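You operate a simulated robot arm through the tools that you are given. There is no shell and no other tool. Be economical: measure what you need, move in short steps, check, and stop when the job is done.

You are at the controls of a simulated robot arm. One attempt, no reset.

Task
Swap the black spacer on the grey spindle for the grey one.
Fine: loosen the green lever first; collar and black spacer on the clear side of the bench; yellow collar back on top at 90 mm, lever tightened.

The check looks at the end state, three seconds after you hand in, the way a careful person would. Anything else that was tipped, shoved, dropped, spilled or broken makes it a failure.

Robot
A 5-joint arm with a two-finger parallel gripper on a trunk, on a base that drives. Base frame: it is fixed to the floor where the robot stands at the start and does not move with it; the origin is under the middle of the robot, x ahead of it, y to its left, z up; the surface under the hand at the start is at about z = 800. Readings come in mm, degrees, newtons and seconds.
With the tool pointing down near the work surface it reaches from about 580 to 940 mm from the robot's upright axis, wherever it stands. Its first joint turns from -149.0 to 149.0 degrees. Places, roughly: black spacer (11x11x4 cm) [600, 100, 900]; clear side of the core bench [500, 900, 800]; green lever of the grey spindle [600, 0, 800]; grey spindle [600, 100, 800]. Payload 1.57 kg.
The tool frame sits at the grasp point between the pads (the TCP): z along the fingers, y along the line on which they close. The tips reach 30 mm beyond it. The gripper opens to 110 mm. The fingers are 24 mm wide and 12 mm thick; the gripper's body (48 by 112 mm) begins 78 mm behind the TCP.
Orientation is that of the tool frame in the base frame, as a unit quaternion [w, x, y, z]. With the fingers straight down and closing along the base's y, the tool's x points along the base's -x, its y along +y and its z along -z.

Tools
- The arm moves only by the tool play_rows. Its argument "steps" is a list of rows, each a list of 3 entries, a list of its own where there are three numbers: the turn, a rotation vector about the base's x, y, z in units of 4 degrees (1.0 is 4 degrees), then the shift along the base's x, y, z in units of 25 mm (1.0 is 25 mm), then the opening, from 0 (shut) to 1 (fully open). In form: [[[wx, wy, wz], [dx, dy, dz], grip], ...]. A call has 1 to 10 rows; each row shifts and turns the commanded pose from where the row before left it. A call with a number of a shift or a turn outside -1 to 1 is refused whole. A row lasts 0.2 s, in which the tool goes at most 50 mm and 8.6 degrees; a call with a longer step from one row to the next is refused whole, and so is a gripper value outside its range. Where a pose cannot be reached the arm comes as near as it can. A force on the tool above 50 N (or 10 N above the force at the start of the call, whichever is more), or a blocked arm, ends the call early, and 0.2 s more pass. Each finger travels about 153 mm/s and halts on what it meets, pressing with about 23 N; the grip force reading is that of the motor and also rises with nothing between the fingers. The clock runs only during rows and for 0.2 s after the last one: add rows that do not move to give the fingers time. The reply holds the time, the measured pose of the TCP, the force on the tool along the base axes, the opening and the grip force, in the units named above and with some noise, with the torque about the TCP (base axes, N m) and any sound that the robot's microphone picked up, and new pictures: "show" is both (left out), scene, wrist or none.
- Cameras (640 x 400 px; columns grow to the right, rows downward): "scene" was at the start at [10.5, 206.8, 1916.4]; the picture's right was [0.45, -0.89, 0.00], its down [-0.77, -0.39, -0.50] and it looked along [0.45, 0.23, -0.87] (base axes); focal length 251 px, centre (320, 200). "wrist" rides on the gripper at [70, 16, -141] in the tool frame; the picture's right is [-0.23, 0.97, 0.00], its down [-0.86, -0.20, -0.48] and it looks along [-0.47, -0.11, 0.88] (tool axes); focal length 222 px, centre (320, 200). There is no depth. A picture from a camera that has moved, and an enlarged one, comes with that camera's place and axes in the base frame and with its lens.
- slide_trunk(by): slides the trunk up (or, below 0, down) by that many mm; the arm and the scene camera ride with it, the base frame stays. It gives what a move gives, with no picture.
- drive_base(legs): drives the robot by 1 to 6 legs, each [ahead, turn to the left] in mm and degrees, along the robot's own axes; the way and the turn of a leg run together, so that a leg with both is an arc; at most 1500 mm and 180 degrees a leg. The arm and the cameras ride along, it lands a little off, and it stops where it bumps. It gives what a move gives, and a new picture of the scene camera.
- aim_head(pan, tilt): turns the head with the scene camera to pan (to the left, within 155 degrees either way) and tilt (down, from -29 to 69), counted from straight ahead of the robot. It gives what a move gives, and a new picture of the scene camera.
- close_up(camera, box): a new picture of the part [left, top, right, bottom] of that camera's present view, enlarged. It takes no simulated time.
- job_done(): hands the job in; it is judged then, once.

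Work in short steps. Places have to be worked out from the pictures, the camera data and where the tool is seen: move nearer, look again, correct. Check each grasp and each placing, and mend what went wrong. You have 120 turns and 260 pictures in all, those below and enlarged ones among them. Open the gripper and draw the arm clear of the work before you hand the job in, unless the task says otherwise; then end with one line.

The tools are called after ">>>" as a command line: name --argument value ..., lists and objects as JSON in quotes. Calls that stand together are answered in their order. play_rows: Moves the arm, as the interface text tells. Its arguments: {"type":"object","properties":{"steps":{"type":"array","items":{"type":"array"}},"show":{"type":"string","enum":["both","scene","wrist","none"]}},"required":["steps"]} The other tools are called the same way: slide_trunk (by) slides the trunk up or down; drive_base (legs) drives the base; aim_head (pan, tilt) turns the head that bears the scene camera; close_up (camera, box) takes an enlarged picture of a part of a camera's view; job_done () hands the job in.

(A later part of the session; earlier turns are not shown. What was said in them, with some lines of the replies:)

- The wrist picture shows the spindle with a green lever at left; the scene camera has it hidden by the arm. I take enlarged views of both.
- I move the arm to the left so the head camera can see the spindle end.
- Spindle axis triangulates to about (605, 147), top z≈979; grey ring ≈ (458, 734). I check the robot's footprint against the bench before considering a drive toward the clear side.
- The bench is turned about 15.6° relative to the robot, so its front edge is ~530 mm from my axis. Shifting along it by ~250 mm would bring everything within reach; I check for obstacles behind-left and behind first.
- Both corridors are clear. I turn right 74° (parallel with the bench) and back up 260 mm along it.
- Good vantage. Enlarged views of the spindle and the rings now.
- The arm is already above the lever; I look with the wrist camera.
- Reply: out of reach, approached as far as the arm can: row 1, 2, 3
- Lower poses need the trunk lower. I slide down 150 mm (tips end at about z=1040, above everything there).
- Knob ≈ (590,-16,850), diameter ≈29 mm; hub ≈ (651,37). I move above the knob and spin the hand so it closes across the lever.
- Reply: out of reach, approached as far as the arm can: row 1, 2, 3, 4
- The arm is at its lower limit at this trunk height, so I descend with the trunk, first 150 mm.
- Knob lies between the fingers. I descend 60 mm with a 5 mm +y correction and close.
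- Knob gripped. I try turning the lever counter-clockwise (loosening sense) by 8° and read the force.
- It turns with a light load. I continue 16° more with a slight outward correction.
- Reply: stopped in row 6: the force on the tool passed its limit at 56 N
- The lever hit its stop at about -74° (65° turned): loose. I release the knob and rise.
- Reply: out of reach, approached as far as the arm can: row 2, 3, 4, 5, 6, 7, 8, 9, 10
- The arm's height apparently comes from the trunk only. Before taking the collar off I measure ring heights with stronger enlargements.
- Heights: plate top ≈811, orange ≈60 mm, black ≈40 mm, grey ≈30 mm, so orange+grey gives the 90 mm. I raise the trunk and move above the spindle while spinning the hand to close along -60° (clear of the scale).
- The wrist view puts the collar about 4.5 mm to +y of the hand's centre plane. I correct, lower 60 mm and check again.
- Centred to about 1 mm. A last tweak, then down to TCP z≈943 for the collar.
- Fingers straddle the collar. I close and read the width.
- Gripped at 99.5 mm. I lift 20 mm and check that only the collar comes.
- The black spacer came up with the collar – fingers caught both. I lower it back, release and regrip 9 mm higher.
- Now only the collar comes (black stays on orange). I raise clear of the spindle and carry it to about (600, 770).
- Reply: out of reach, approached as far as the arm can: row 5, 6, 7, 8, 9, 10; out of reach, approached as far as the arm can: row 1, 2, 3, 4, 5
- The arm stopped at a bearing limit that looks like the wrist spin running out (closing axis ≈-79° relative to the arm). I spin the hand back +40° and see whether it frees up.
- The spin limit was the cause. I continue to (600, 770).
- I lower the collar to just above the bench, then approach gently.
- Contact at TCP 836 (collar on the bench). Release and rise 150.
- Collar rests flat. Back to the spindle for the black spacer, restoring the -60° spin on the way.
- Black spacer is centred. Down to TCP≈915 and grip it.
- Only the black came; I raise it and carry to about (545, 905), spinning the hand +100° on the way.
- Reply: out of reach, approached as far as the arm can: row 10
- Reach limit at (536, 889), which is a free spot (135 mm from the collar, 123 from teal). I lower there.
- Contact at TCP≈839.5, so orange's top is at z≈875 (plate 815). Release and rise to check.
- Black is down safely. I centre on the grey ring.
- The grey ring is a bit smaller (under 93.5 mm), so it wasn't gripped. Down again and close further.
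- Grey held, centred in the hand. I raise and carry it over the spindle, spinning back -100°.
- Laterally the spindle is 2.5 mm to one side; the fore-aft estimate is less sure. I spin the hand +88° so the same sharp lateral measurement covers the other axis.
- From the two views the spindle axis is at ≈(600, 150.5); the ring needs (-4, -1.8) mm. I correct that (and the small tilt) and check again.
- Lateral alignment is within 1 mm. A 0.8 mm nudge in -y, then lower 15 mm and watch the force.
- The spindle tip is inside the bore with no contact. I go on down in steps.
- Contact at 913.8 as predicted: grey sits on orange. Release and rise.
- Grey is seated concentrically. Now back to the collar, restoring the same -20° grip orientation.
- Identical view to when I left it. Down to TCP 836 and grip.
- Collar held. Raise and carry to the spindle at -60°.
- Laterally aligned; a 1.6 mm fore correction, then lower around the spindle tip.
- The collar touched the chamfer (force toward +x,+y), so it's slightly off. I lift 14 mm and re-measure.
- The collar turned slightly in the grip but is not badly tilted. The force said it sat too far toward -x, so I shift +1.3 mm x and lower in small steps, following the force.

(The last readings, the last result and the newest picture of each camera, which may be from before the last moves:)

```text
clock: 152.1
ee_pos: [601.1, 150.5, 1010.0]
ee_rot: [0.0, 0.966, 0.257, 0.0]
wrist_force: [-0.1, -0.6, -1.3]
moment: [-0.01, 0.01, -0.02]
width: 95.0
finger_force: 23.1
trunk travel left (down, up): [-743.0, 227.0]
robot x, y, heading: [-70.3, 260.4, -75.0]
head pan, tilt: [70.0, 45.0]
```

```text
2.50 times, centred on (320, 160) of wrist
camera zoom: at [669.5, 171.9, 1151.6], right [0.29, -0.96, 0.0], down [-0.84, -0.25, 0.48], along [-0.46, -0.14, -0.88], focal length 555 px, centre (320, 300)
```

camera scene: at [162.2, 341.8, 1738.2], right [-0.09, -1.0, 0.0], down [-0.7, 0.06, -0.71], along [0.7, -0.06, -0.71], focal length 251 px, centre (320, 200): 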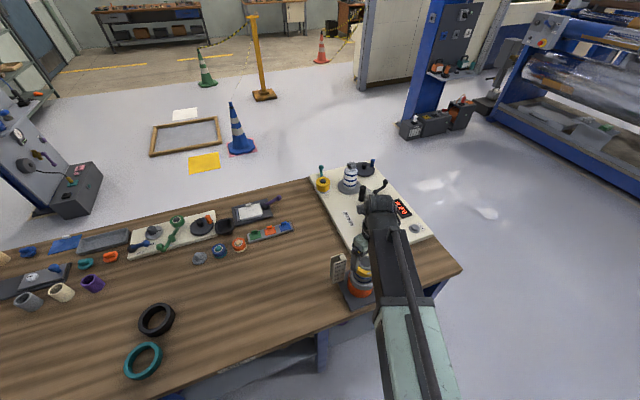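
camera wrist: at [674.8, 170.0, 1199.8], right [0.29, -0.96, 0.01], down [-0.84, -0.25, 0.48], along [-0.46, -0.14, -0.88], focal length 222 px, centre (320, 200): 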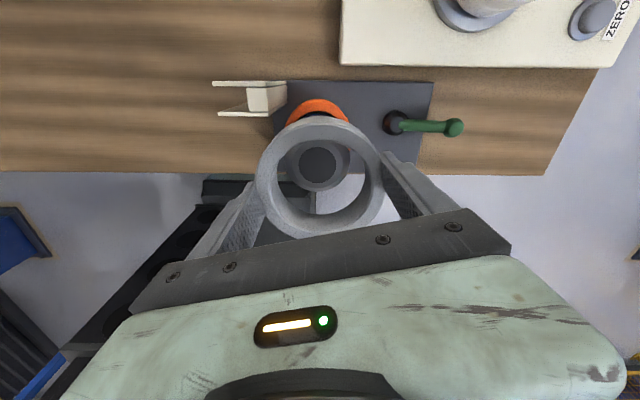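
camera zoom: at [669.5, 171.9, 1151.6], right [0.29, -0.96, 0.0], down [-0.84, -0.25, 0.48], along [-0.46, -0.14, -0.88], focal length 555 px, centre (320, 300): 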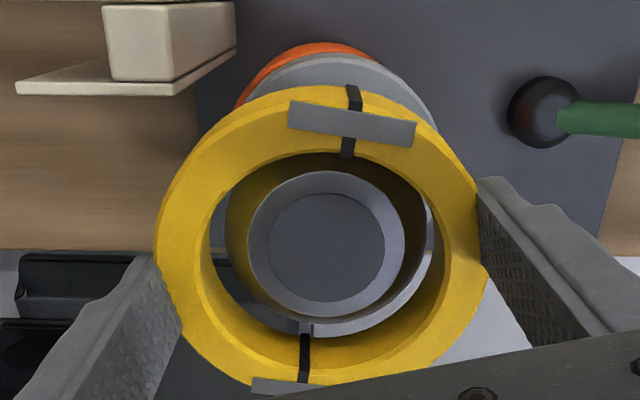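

No contact so far. Continue in 3 mm steps.

>>> slide_trunk --by -3

>>> slide_trunk --by -3

>>> slide_trunk --by -3

>>> close_up --camera "wrist" --box '[220, 80, 420, 240]'

```text
clock: 152.6
ee_pos: [600.7, 149.6, 1008.2]
ee_rot: [0.0, 0.966, 0.257, 0.0]
wrist_force: [-0.5, 0.1, -0.8]
moment: [-0.01, -0.01, -0.05]
width: 95.6
finger_force: 23.3
trunk travel left (down, up): [-740.0, 230.0]
robot x, y, heading: [-68.4, 262.2, -75.3]
head pan, tilt: [70.0, 45.0]
```

```text
clock: 153.1
ee_pos: [601.4, 150.2, 1003.4]
ee_rot: [0.0, 0.967, 0.257, 0.001]
wrist_force: [0.1, 0.0, 0.3]
moment: [0.0, -0.02, -0.01]
width: 95.5
finger_force: 23.1
trunk travel left (down, up): [-737.0, 233.0]
robot x, y, heading: [-72.4, 263.6, -75.0]
head pan, tilt: [70.0, 45.0]
```

```text
clock: 153.6
ee_pos: [600.9, 150.2, 1000.7]
ee_rot: [-0.001, 0.966, 0.257, 0.001]
wrist_force: [-0.6, 0.6, -0.5]
moment: [0.02, 0.0, 0.03]
width: 95.5
finger_force: 22.7
trunk travel left (down, up): [-734.0, 236.0]
robot x, y, heading: [-71.8, 263.0, -75.1]
head pan, tilt: [70.0, 45.0]
```

```text
2.50 times, centred on (320, 160) of wrist
camera zoom: at [669.5, 171.9, 1142.6], right [0.29, -0.96, 0.0], down [-0.84, -0.25, 0.48], along [-0.46, -0.14, -0.88], focal length 555 px, centre (320, 300)
```

zoom: 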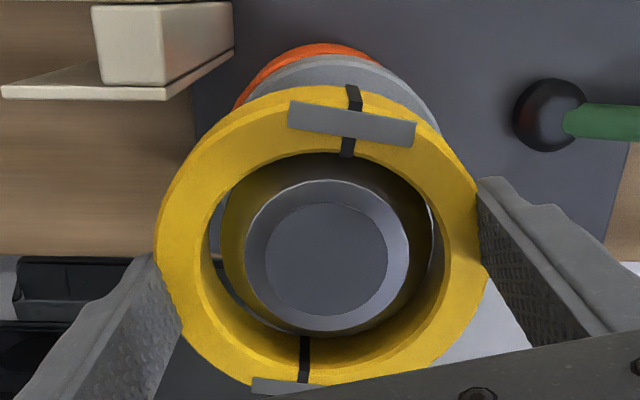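

Clear so far; continue.

>>> slide_trunk --by -6

>>> slide_trunk --by -6

>>> close_up --camera "wrist" --box '[220, 80, 420, 240]'

```text
clock: 154.2
ee_pos: [600.9, 151.0, 995.4]
ee_rot: [0.0, 0.966, 0.257, 0.001]
wrist_force: [0.5, 0.7, -0.8]
moment: [-0.02, -0.02, 0.0]
width: 95.6
finger_force: 23.1
trunk travel left (down, up): [-728.0, 242.0]
robot x, y, heading: [-69.4, 263.8, -75.1]
head pan, tilt: [70.0, 45.0]
```

```text
clock: 154.7
ee_pos: [600.8, 151.9, 988.3]
ee_rot: [0.0, 0.966, 0.258, 0.0]
wrist_force: [0.0, 0.6, -0.4]
moment: [-0.02, 0.0, 0.03]
width: 95.5
finger_force: 22.8
trunk travel left (down, up): [-722.0, 248.0]
robot x, y, heading: [-67.4, 264.1, -74.9]
head pan, tilt: [70.0, 45.0]
```

```text
2.50 times, centred on (320, 160) of wrist
camera zoom: at [669.5, 171.9, 1130.5], right [0.29, -0.96, 0.0], down [-0.84, -0.25, 0.48], along [-0.46, -0.14, -0.88], focal length 555 px, centre (320, 300)
```

zoom: 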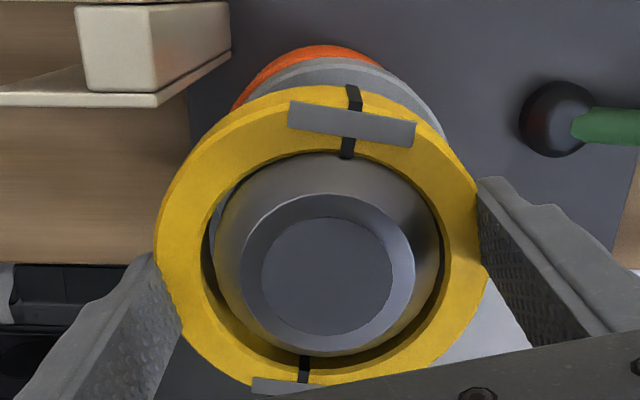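

Well centred. Continue down toward the grey spacer.

>>> slide_trunk --by -12

>>> slide_trunk --by -15

>>> slide_trunk --by -13

>>> close_up --camera "wrist" --box '[220, 80, 420, 240]'

>>> close_up --camera "scene" --box '[325, 215, 405, 300]'

```text
clock: 155.3
ee_pos: [601.1, 149.4, 976.4]
ee_rot: [0.0, 0.966, 0.257, 0.0]
wrist_force: [-0.2, 1.3, -0.7]
moment: [0.02, 0.03, -0.02]
width: 95.3
finger_force: 22.9
trunk travel left (down, up): [-710.0, 260.0]
robot x, y, heading: [-68.1, 262.8, -74.9]
head pan, tilt: [70.0, 45.0]
```

```text
clock: 156.0
ee_pos: [601.0, 150.6, 961.3]
ee_rot: [-0.001, 0.966, 0.257, -0.001]
wrist_force: [0.3, 0.9, -0.6]
moment: [-0.01, 0.01, 0.01]
width: 95.4
finger_force: 23.0
trunk travel left (down, up): [-695.0, 275.0]
robot x, y, heading: [-71.3, 260.0, -74.9]
head pan, tilt: [70.0, 45.0]
```

```text
clock: 156.6
ee_pos: [601.1, 150.2, 948.8]
ee_rot: [0.0, 0.966, 0.257, 0.0]
wrist_force: [1.0, -0.3, -1.4]
moment: [-0.02, -0.01, 0.01]
width: 95.6
finger_force: 23.5
trunk travel left (down, up): [-682.0, 288.0]
robot x, y, heading: [-69.4, 261.9, -75.0]
head pan, tilt: [70.0, 45.0]
```

```text
2.50 times, centred on (320, 160) of wrist
camera zoom: at [669.6, 171.9, 1090.4], right [0.29, -0.96, 0.0], down [-0.84, -0.25, 0.48], along [-0.46, -0.14, -0.88], focal length 555 px, centre (320, 300)
```

zoom: 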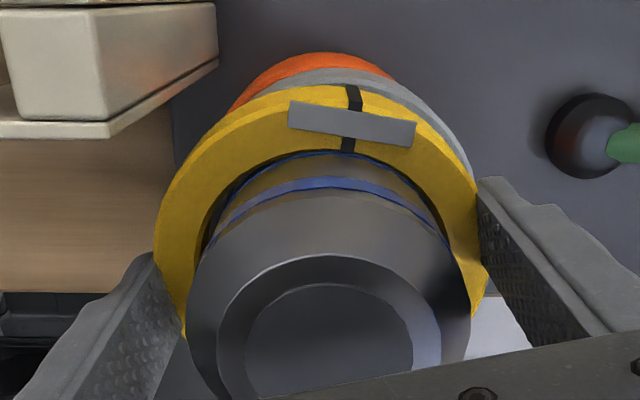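

```text
4.71 times, centred on (365, 258) of scene
camera zoom: at [162.4, 341.8, 1664.1], right [-0.09, -1.0, 0.0], down [-0.7, 0.06, -0.71], along [0.7, -0.06, -0.71], focal length 1181 px, centre (108, -71)
```

zoom: 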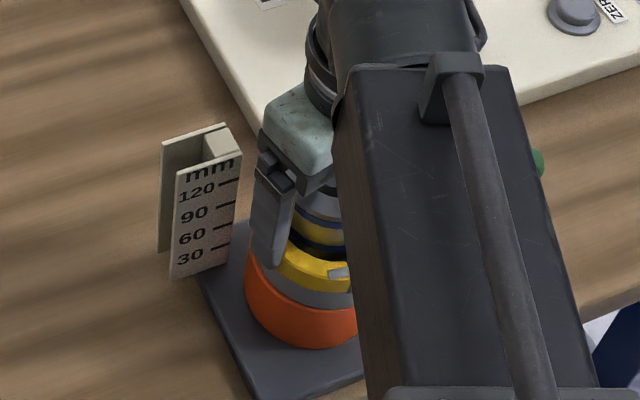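

>>> slide_trunk --by -4

>>> slide_trunk --by -2

>>> slide_trunk --by -2

```text
clock: 157.1
ee_pos: [602.1, 151.0, 944.2]
ee_rot: [0.001, 0.966, 0.257, 0.0]
wrist_force: [-0.1, 1.5, -1.2]
moment: [0.01, 0.02, -0.01]
width: 95.0
finger_force: 22.8
trunk travel left (down, up): [-678.0, 292.0]
robot x, y, heading: [-72.8, 260.9, -74.8]
head pan, tilt: [70.0, 45.0]
```

```text
clock: 157.6
ee_pos: [602.3, 149.8, 943.2]
ee_rot: [0.001, 0.966, 0.257, 0.001]
wrist_force: [3.4, 0.1, 7.0]
moment: [-0.25, 0.14, 0.03]
width: 95.5
finger_force: 23.2
trunk travel left (down, up): [-676.0, 294.0]
robot x, y, heading: [-68.5, 263.9, -75.1]
head pan, tilt: [70.0, 45.0]
```

```text
clock: 158.1
ee_pos: [602.1, 149.3, 940.6]
ee_rot: [0.0, 0.966, 0.257, 0.0]
wrist_force: [2.5, -0.4, 9.4]
moment: [-0.24, 0.32, 0.04]
width: 95.6
finger_force: 22.9
trunk travel left (down, up): [-674.0, 296.0]
robot x, y, heading: [-70.1, 264.9, -75.0]
head pan, tilt: [70.0, 45.0]
```

Contact as expected (TCP≈941). Release and rise to inspect.

>>> play_rows --steps '[[[0, 0, 0], [0, 0, 0], 1], [[0, 0, 0], [0, 0, 0], 1]]' --show "none"

>>> slide_trunk --by 115

>>> close_up --camera "wrist" --box '[220, 60, 420, 220]'

>>> close_up --camera "scene" --box '[325, 215, 405, 310]'

```text
clock: 158.7
ee_pos: [600.8, 150.9, 940.3]
ee_rot: [0.0, 0.966, 0.258, 0.0]
wrist_force: [0.6, 0.0, -0.4]
moment: [0.02, 0.01, -0.02]
width: 109.8
finger_force: 0.1
trunk travel left (down, up): [-674.0, 296.0]
robot x, y, heading: [-72.8, 264.5, -74.8]
head pan, tilt: [70.0, 45.0]
```

```text
clock: 160.2
ee_pos: [601.3, 150.3, 1055.2]
ee_rot: [0.001, 0.966, 0.257, -0.001]
wrist_force: [0.5, 0.5, -0.5]
moment: [-0.01, 0.0, -0.02]
width: 110.1
finger_force: 0.0
trunk travel left (down, up): [-789.0, 181.0]
robot x, y, heading: [-68.7, 262.1, -75.1]
head pan, tilt: [70.0, 45.0]
```

```text
2.50 times, centred on (320, 140) of wrist
camera zoom: at [669.5, 171.9, 1197.5], right [0.29, -0.96, 0.0], down [-0.84, -0.25, 0.48], along [-0.46, -0.14, -0.88], focal length 555 px, centre (320, 350)
```

zoom: 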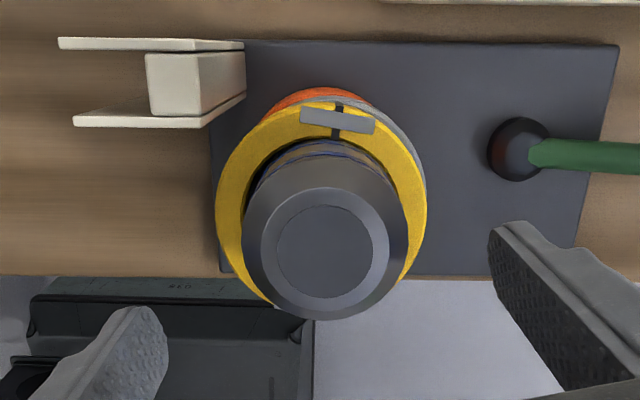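

```text
4.21 times, centred on (365, 262) of scene
camera zoom: at [162.3, 341.8, 1771.2], right [-0.09, -1.0, 0.0], down [-0.7, 0.06, -0.71], along [0.7, -0.06, -0.71], focal length 1057 px, centre (130, -63)
```

zoom: 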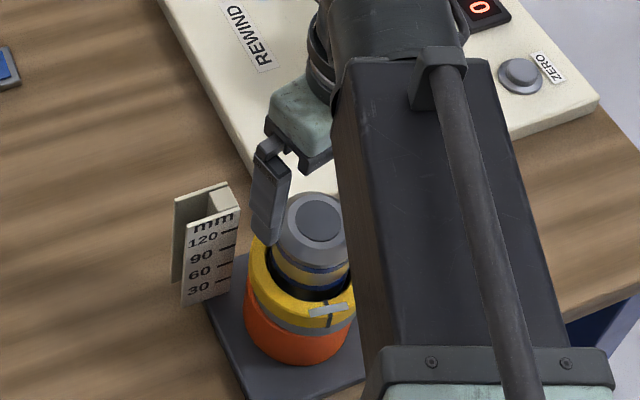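

Collar rests flat on the grey spacer. Now the lever: move above the knob and spin to close across it.

>>> play_rows --steps '[[[0, 0, 1], [0.29, -0.757, 0], 0.6], [[0, 0, 1], [0.29, -0.757, 0], 0.6], [[0, 0, 1], [0.29, -0.757, 0], 0.6], [[0, 0, 1], [0.29, -0.757, 0], 0.6], [[0, 0, 1], [0.29, -0.757, 0], 0.6], [[0, 0, 1], [0.29, -0.757, 0], 0.6], [[0, 0, 1], [0.29, -0.757, 0], 0.6], [[0, 0, 1], [0.29, -0.757, 0], 0.6], [[0, 0, 1], [0.29, -0.757, 0], 0.6], [[0, 0, 1], [0.29, -0.757, 0], 0.6]]' --show "none"

>>> play_rows --steps '[[[0, 0, 0.95], [0, 0, 0], 0.6], [[0, 0, 0.95], [0, 0, 0], 0.6], [[0, 0, 0.95], [0, 0, 0], 0.6], [[0, 0, 0.95], [0, 0, 0], 0.6], [[0, 0, 0.95], [0, 0, 0], 0.6], [[0, 0, 0.95], [0, 0, 0], 0.6], [[0, 0, 0.95], [0, 0, 0], 0.6], [[0, 0, 0.95], [0, 0, 0], 0.6], [[0, 0, 0.95], [0, 0, 0], 0.6], [[0, 0, 0.95], [0, 0, 0], 0.6]]' --show "none"

>>> slide_trunk --by -130

>>> close_up --camera "wrist" --box '[200, 60, 440, 240]'

>>> close_up --camera "scene" --box '[315, 205, 425, 310]'

```text
clock: 162.4
ee_pos: [672.6, -41.6, 1055.3]
ee_rot: [-0.001, 0.82, 0.573, -0.001]
wrist_force: [-0.3, 0.4, 0.2]
moment: [0.02, -0.02, 0.03]
width: 66.2
finger_force: 0.0
out of reach, approached as far as the arm can: row 5
trunk travel left (down, up): [-789.0, 181.0]
robot x, y, heading: [-70.0, 260.7, -75.1]
head pan, tilt: [70.0, 45.0]
```

```text
clock: 164.6
ee_pos: [673.2, -39.8, 1055.5]
ee_rot: [-0.001, 0.589, 0.808, -0.001]
wrist_force: [-0.2, -0.1, 0.5]
moment: [0.0, 0.0, 0.02]
width: 66.0
finger_force: 0.1
out of reach, approached as far as the arm can: row 6
trunk travel left (down, up): [-789.0, 181.0]
robot x, y, heading: [-70.4, 264.2, -74.9]
head pan, tilt: [70.0, 45.0]
```

```text
clock: 166.2
ee_pos: [673.0, -39.2, 925.6]
ee_rot: [0.0, 0.59, 0.808, 0.0]
wrist_force: [-0.2, -0.1, -0.7]
moment: [-0.02, -0.02, 0.0]
width: 65.8
finger_force: 0.1
trunk travel left (down, up): [-659.0, 311.0]
robot x, y, heading: [-69.5, 259.2, -74.9]
head pan, tilt: [70.0, 45.0]
```

```text
2.22 times, centred on (320, 150) of wrist
camera zoom: at [667.5, 33.0, 1067.7], right [1.0, 0.08, 0.0], down [0.07, -0.88, 0.48], along [0.04, -0.48, -0.88], focal length 494 px, centre (320, 311)
```

zoom: 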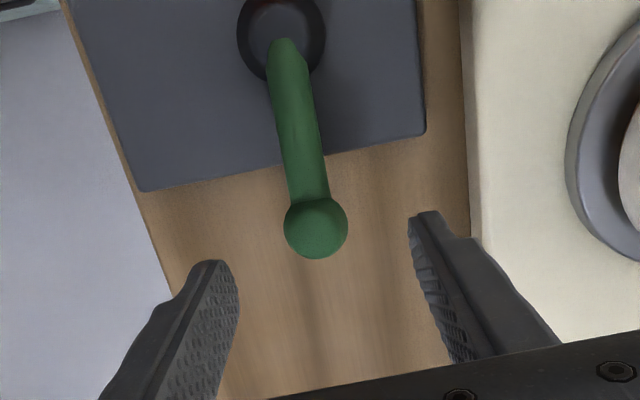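

```text
3.81 times, centred on (370, 258) of scene
camera zoom: at [162.1, 341.7, 1641.3], right [-0.09, -1.0, 0.0], down [-0.7, 0.06, -0.71], along [0.7, -0.06, -0.71], focal length 956 px, centre (130, -19)
```

zoom: 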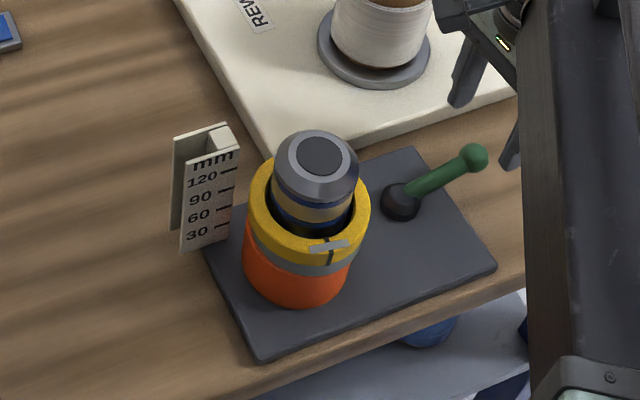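

>>> close_up --camera "scene" --box '[340, 240, 390, 300]'

>>> close_up --camera "scene" --box '[358, 258, 386, 288]'

```text
6.67 times, centred on (365, 270) of scene
camera zoom: at [162.1, 341.7, 1641.3], right [-0.09, -1.0, 0.0], down [-0.7, 0.06, -0.71], along [0.7, -0.06, -0.71], focal length 1673 px, centre (20, -267)
```

zoom: 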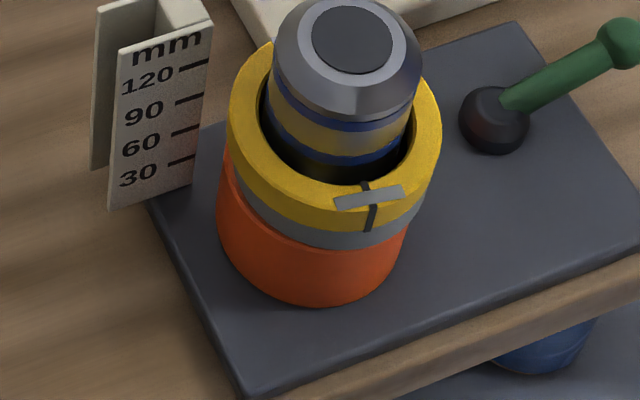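

```text
13.33 times, centred on (372, 273) of scene
camera zoom: at [162.1, 341.7, 1641.3], right [-0.09, -1.0, 0.0], down [-0.7, 0.06, -0.71], along [0.7, -0.06, -0.71], focal length 3346 px, centre (-373, -773)
```

zoom: 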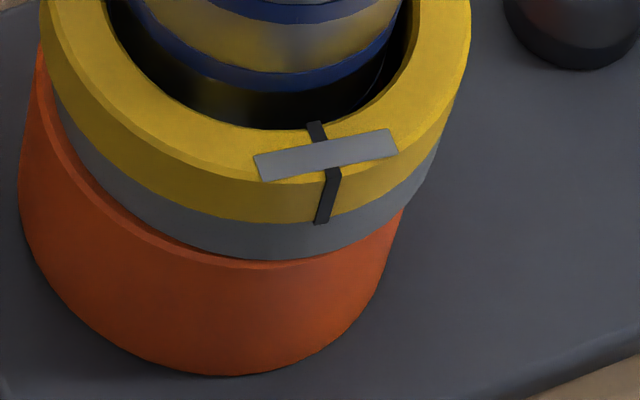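

Grey is visible between orange and yellow; contact heights agree with 90 mm. Now down onto the knob and grip.

>>> slide_trunk --by -67

>>> play_rows --steps '[[[0, 0, 0], [0, 0, 0], 0.2], [[0, 0, 0], [0, 0, 0], 0.2], [[0, 0, 0], [0, 0, 0], 0.2]]' --show "wrist"

```text
clock: 167.2
ee_pos: [672.9, -38.6, 857.9]
ee_rot: [-0.001, 0.59, 0.808, 0.001]
wrist_force: [0.5, 0.7, 1.2]
moment: [0.04, -0.03, -0.01]
width: 66.1
finger_force: 0.1
trunk travel left (down, up): [-592.0, 378.0]
robot x, y, heading: [-70.8, 259.7, -75.1]
head pan, tilt: [70.0, 45.0]
```

```text
clock: 168.0
ee_pos: [672.0, -38.5, 858.8]
ee_rot: [-0.001, 0.589, 0.808, 0.0]
wrist_force: [-18.2, -2.3, -7.1]
moment: [-0.06, 0.1, 0.1]
width: 29.5
finger_force: 39.1
trunk travel left (down, up): [-592.0, 378.0]
robot x, y, heading: [-65.7, 262.8, -75.2]
head pan, tilt: [70.0, 45.0]
camera wrist: at [666.3, 32.3, 1000.9], right [1.0, 0.08, 0.0], down [0.07, -0.88, 0.48], along [0.04, -0.48, -0.88], focal length 222 px, centre (320, 200)
```

wrist: 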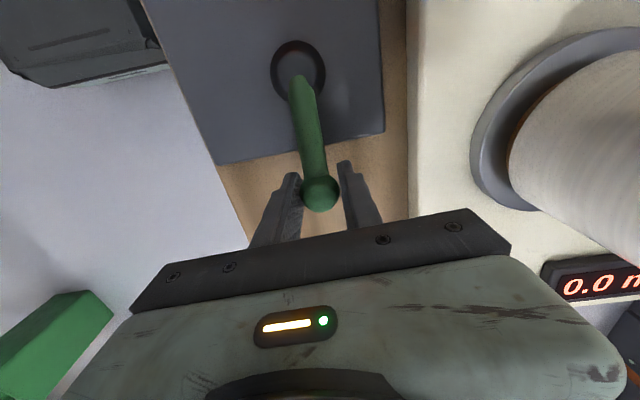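

Knob gripped. I turn clockwise along the arc, first 40°.

>>> play_rows --steps '[[[0, 0, -1], [-0.223, -0.056, 0], 0.2], [[0, 0, -1], [-0.226, -0.04, 0], 0.2], [[0, 0, -1], [-0.229, -0.024, 0], 0.2], [[0, 0, -1], [-0.23, -0.008, 0], 0.2], [[0, 0, -1], [-0.23, 0.008, 0], 0.2], [[0, 0, -1], [-0.229, 0.024, 0], 0.2], [[0, 0, -1], [-0.226, 0.04, 0], 0.2], [[0, 0, -1], [-0.223, 0.056, 0], 0.2], [[0, 0, -1], [-0.219, 0.071, 0], 0.2], [[0, 0, -1], [-0.213, 0.086, 0], 0.2]]' --show "none"

>>> play_rows --steps '[[[0, 0, -1], [-0.207, 0.101, 0], 0.2], [[0, 0, -1], [-0.199, 0.115, 0], 0.2], [[0, 0, -1], [-0.191, 0.129, 0], 0.2], [[0, 0, -1], [-0.181, 0.142, 0], 0.2], [[0, 0, -1], [-0.171, 0.154, 0], 0.2]]' --show "wrist"

```text
clock: 170.2
ee_pos: [618.5, -35.3, 859.9]
ee_rot: [0.0, 0.83, 0.557, 0.0]
wrist_force: [3.6, -1.6, 5.1]
moment: [-0.48, -0.06, -0.23]
width: 29.3
finger_force: 38.8
trunk travel left (down, up): [-592.0, 378.0]
robot x, y, heading: [-69.8, 265.3, -75.0]
head pan, tilt: [70.0, 45.0]
```

```text
clock: 171.4
ee_pos: [594.3, -18.1, 857.8]
ee_rot: [0.0, 0.914, 0.405, 0.0]
wrist_force: [20.4, 12.7, 11.9]
moment: [-0.07, -0.14, -0.04]
width: 29.3
finger_force: 38.8
trunk travel left (down, up): [-592.0, 378.0]
robot x, y, heading: [-65.7, 262.3, -74.9]
head pan, tilt: [70.0, 45.0]
camera wrist: at [652.4, 23.7, 1000.7], right [0.57, -0.82, 0.0], down [-0.72, -0.5, 0.48], along [-0.39, -0.27, -0.88], focal length 222 px, centre (320, 200)
```

wrist: 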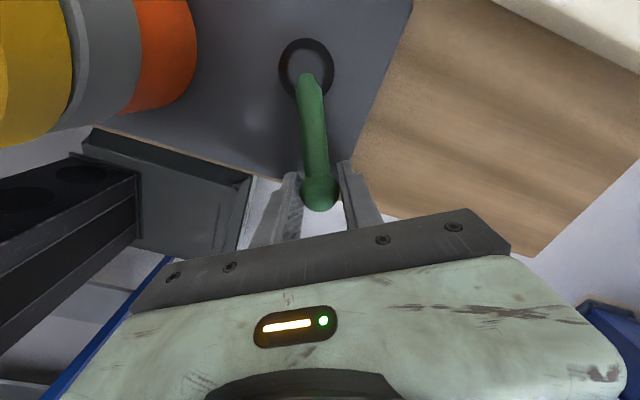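

Nearly at the original angle. A few more degrees to find the tight stop.

>>> play_rows --steps '[[[0, 0, -1], [-0.13, 0.185, 0], 0.2], [[0, 0, -1], [-0.14, 0.18, 0], 0.2], [[0, 0, -1], [-0.136, 0.186, 0], 0.2], [[0, 0, -1], [-0.123, 0.195, 0], 0.2]]' --show "wrist"

```text
clock: 172.3
ee_pos: [588.0, -12.9, 857.2]
ee_rot: [0.007, 0.951, 0.31, 0.002]
wrist_force: [7.6, -5.7, -4.0]
moment: [-0.35, 0.14, 0.0]
width: 29.7
finger_force: 39.2
trunk travel left (down, up): [-592.0, 378.0]
robot x, y, heading: [-71.8, 263.4, -75.0]
head pan, tilt: [70.0, 45.0]
stopped in row 4: the force on the tool passed its limit at 56 N (the readings are from after the stop); the commanded pose is now the measured one
camera wrist: at [652.2, 17.6, 999.7], right [0.39, -0.92, 0.01], down [-0.81, -0.34, 0.47], along [-0.43, -0.2, -0.88], focal length 222 px, centre (320, 200)
```

wrist: 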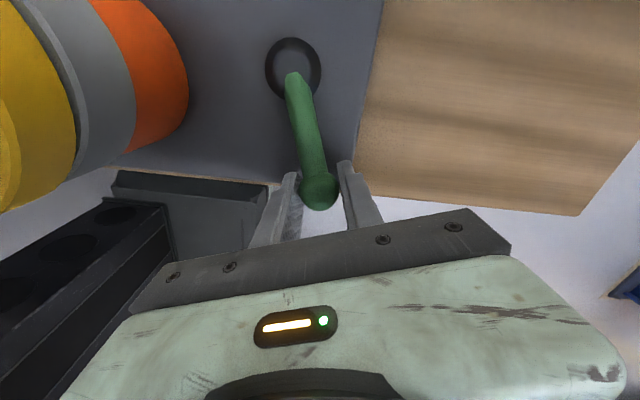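

Stop reached at (588,-13) – same as the original tight position. Release, rise and inspect.

>>> play_rows --steps '[[[0, 0, 0], [0, 0, 0], 0.6], [[0, 0, 0], [0, 0, 0], 0.6]]' --show "none"

>>> slide_trunk --by 220

>>> play_rows --steps '[[[0, 0, 0], [0, -1, 0], 0.6], [[0, 0, 0], [0, -1, 0], 0.6], [[0, 0, 0], [0, -1, 0], 0.6], [[0, 0, 0], [0, -1, 0], 0.6], [[0, 0, 0], [0, -1, 0], 0.6], [[0, 0, 0], [0, -1, 0], 0.6]]' --show "scene"

>>> close_up --camera "scene" --box '[320, 240, 420, 320]'

```text
clock: 172.9
ee_pos: [586.2, -11.3, 857.6]
ee_rot: [0.006, 0.95, 0.311, 0.001]
wrist_force: [0.1, -1.1, -0.1]
moment: [0.01, 0.0, 0.0]
width: 66.1
finger_force: 0.1
trunk travel left (down, up): [-592.0, 378.0]
robot x, y, heading: [-69.8, 261.4, -75.0]
head pan, tilt: [70.0, 45.0]
```

```text
clock: 175.2
ee_pos: [587.0, -12.4, 1078.8]
ee_rot: [0.007, 0.951, 0.31, 0.002]
wrist_force: [-0.6, -0.1, -0.2]
moment: [0.01, -0.01, 0.05]
width: 66.1
finger_force: 0.1
trunk travel left (down, up): [-812.0, 158.0]
robot x, y, heading: [-71.0, 262.8, -74.9]
head pan, tilt: [70.0, 45.0]
```

```text
clock: 176.6
ee_pos: [586.6, -160.9, 1079.0]
ee_rot: [0.006, 0.95, 0.311, 0.002]
wrist_force: [-0.5, 0.3, 0.6]
moment: [-0.02, -0.02, 0.04]
width: 66.0
finger_force: 0.1
trunk travel left (down, up): [-812.0, 158.0]
robot x, y, heading: [-71.0, 261.5, -75.0]
head pan, tilt: [70.0, 45.0]
camera scene: at [162.2, 341.3, 1794.2], right [-0.09, -1.0, 0.0], down [-0.7, 0.06, -0.71], along [0.7, -0.06, -0.71], focal length 251 px, centre (320, 200)
```

scene: 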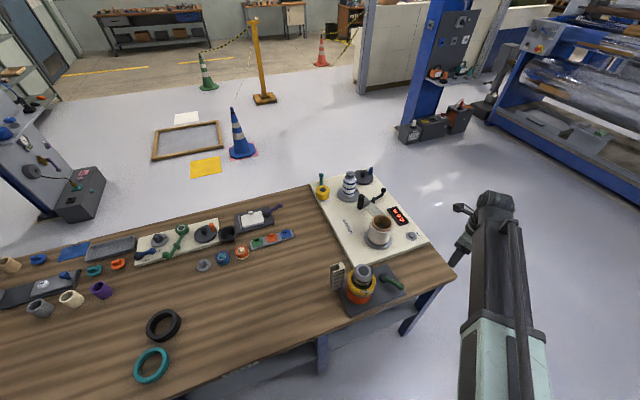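

```text
5.00 times, centred on (370, 280) of scene
camera zoom: at [162.2, 341.3, 1794.2], right [-0.09, -1.0, 0.0], down [-0.7, 0.06, -0.71], along [0.7, -0.06, -0.71], focal length 1255 px, centre (70, -200)
```

zoom: 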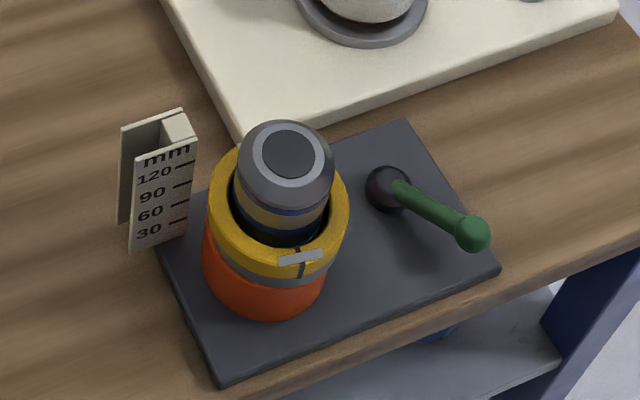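

>>> close_up --camera "scene" --box '[355, 262, 395, 306]'

>>> close_up --camera "scene" --box '[100, 290, 220, 390]'

```text
9.09 times, centred on (375, 284) of scene
camera zoom: at [162.2, 341.3, 1794.2], right [-0.09, -1.0, 0.0], down [-0.7, 0.06, -0.71], along [0.7, -0.06, -0.71], focal length 2281 px, centre (-180, -564)
```

zoom: 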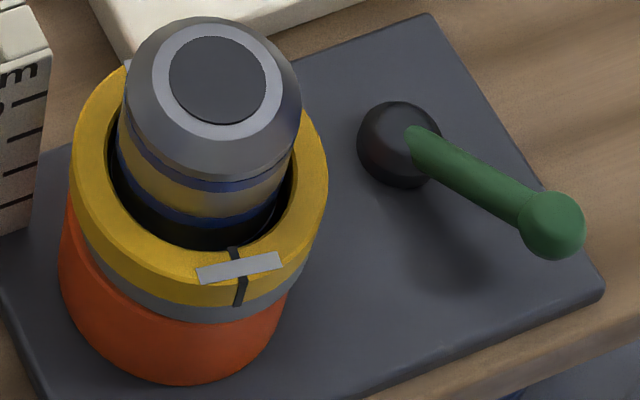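

```text
4.00 times, centred on (160, 340) of scene
camera zoom: at [162.2, 341.3, 1794.2], right [-0.09, -1.0, 0.0], down [-0.7, 0.06, -0.71], along [0.7, -0.06, -0.71], focal length 1004 px, centre (960, -360)
```

zoom: 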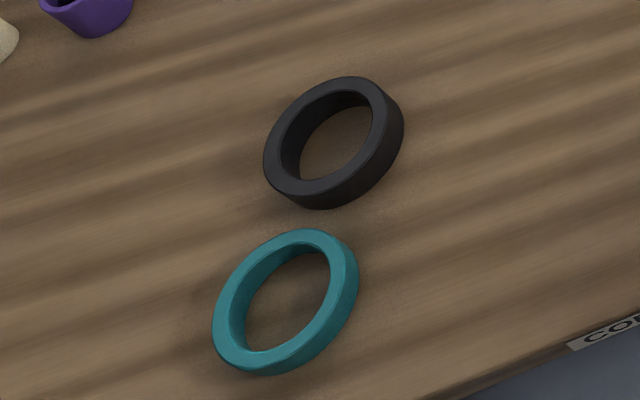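

The grey spacer sits on orange, the collar lies level on it at the 90 mm height, the lever is back at its tight stop, and the black spacer lies on the clear side next to the untouched teal ring. The gripper is open and clear, so I hand in.

>>> job_done

```text
The job is handed in.
```

The black spacer is swapped for the grey one on the grey spindle: the yellow collar is back on top at about 90 mm (from contact heights, not read off the scale), the green lever is tightened to its stop, and the black spacer is on the clear side of the bench.
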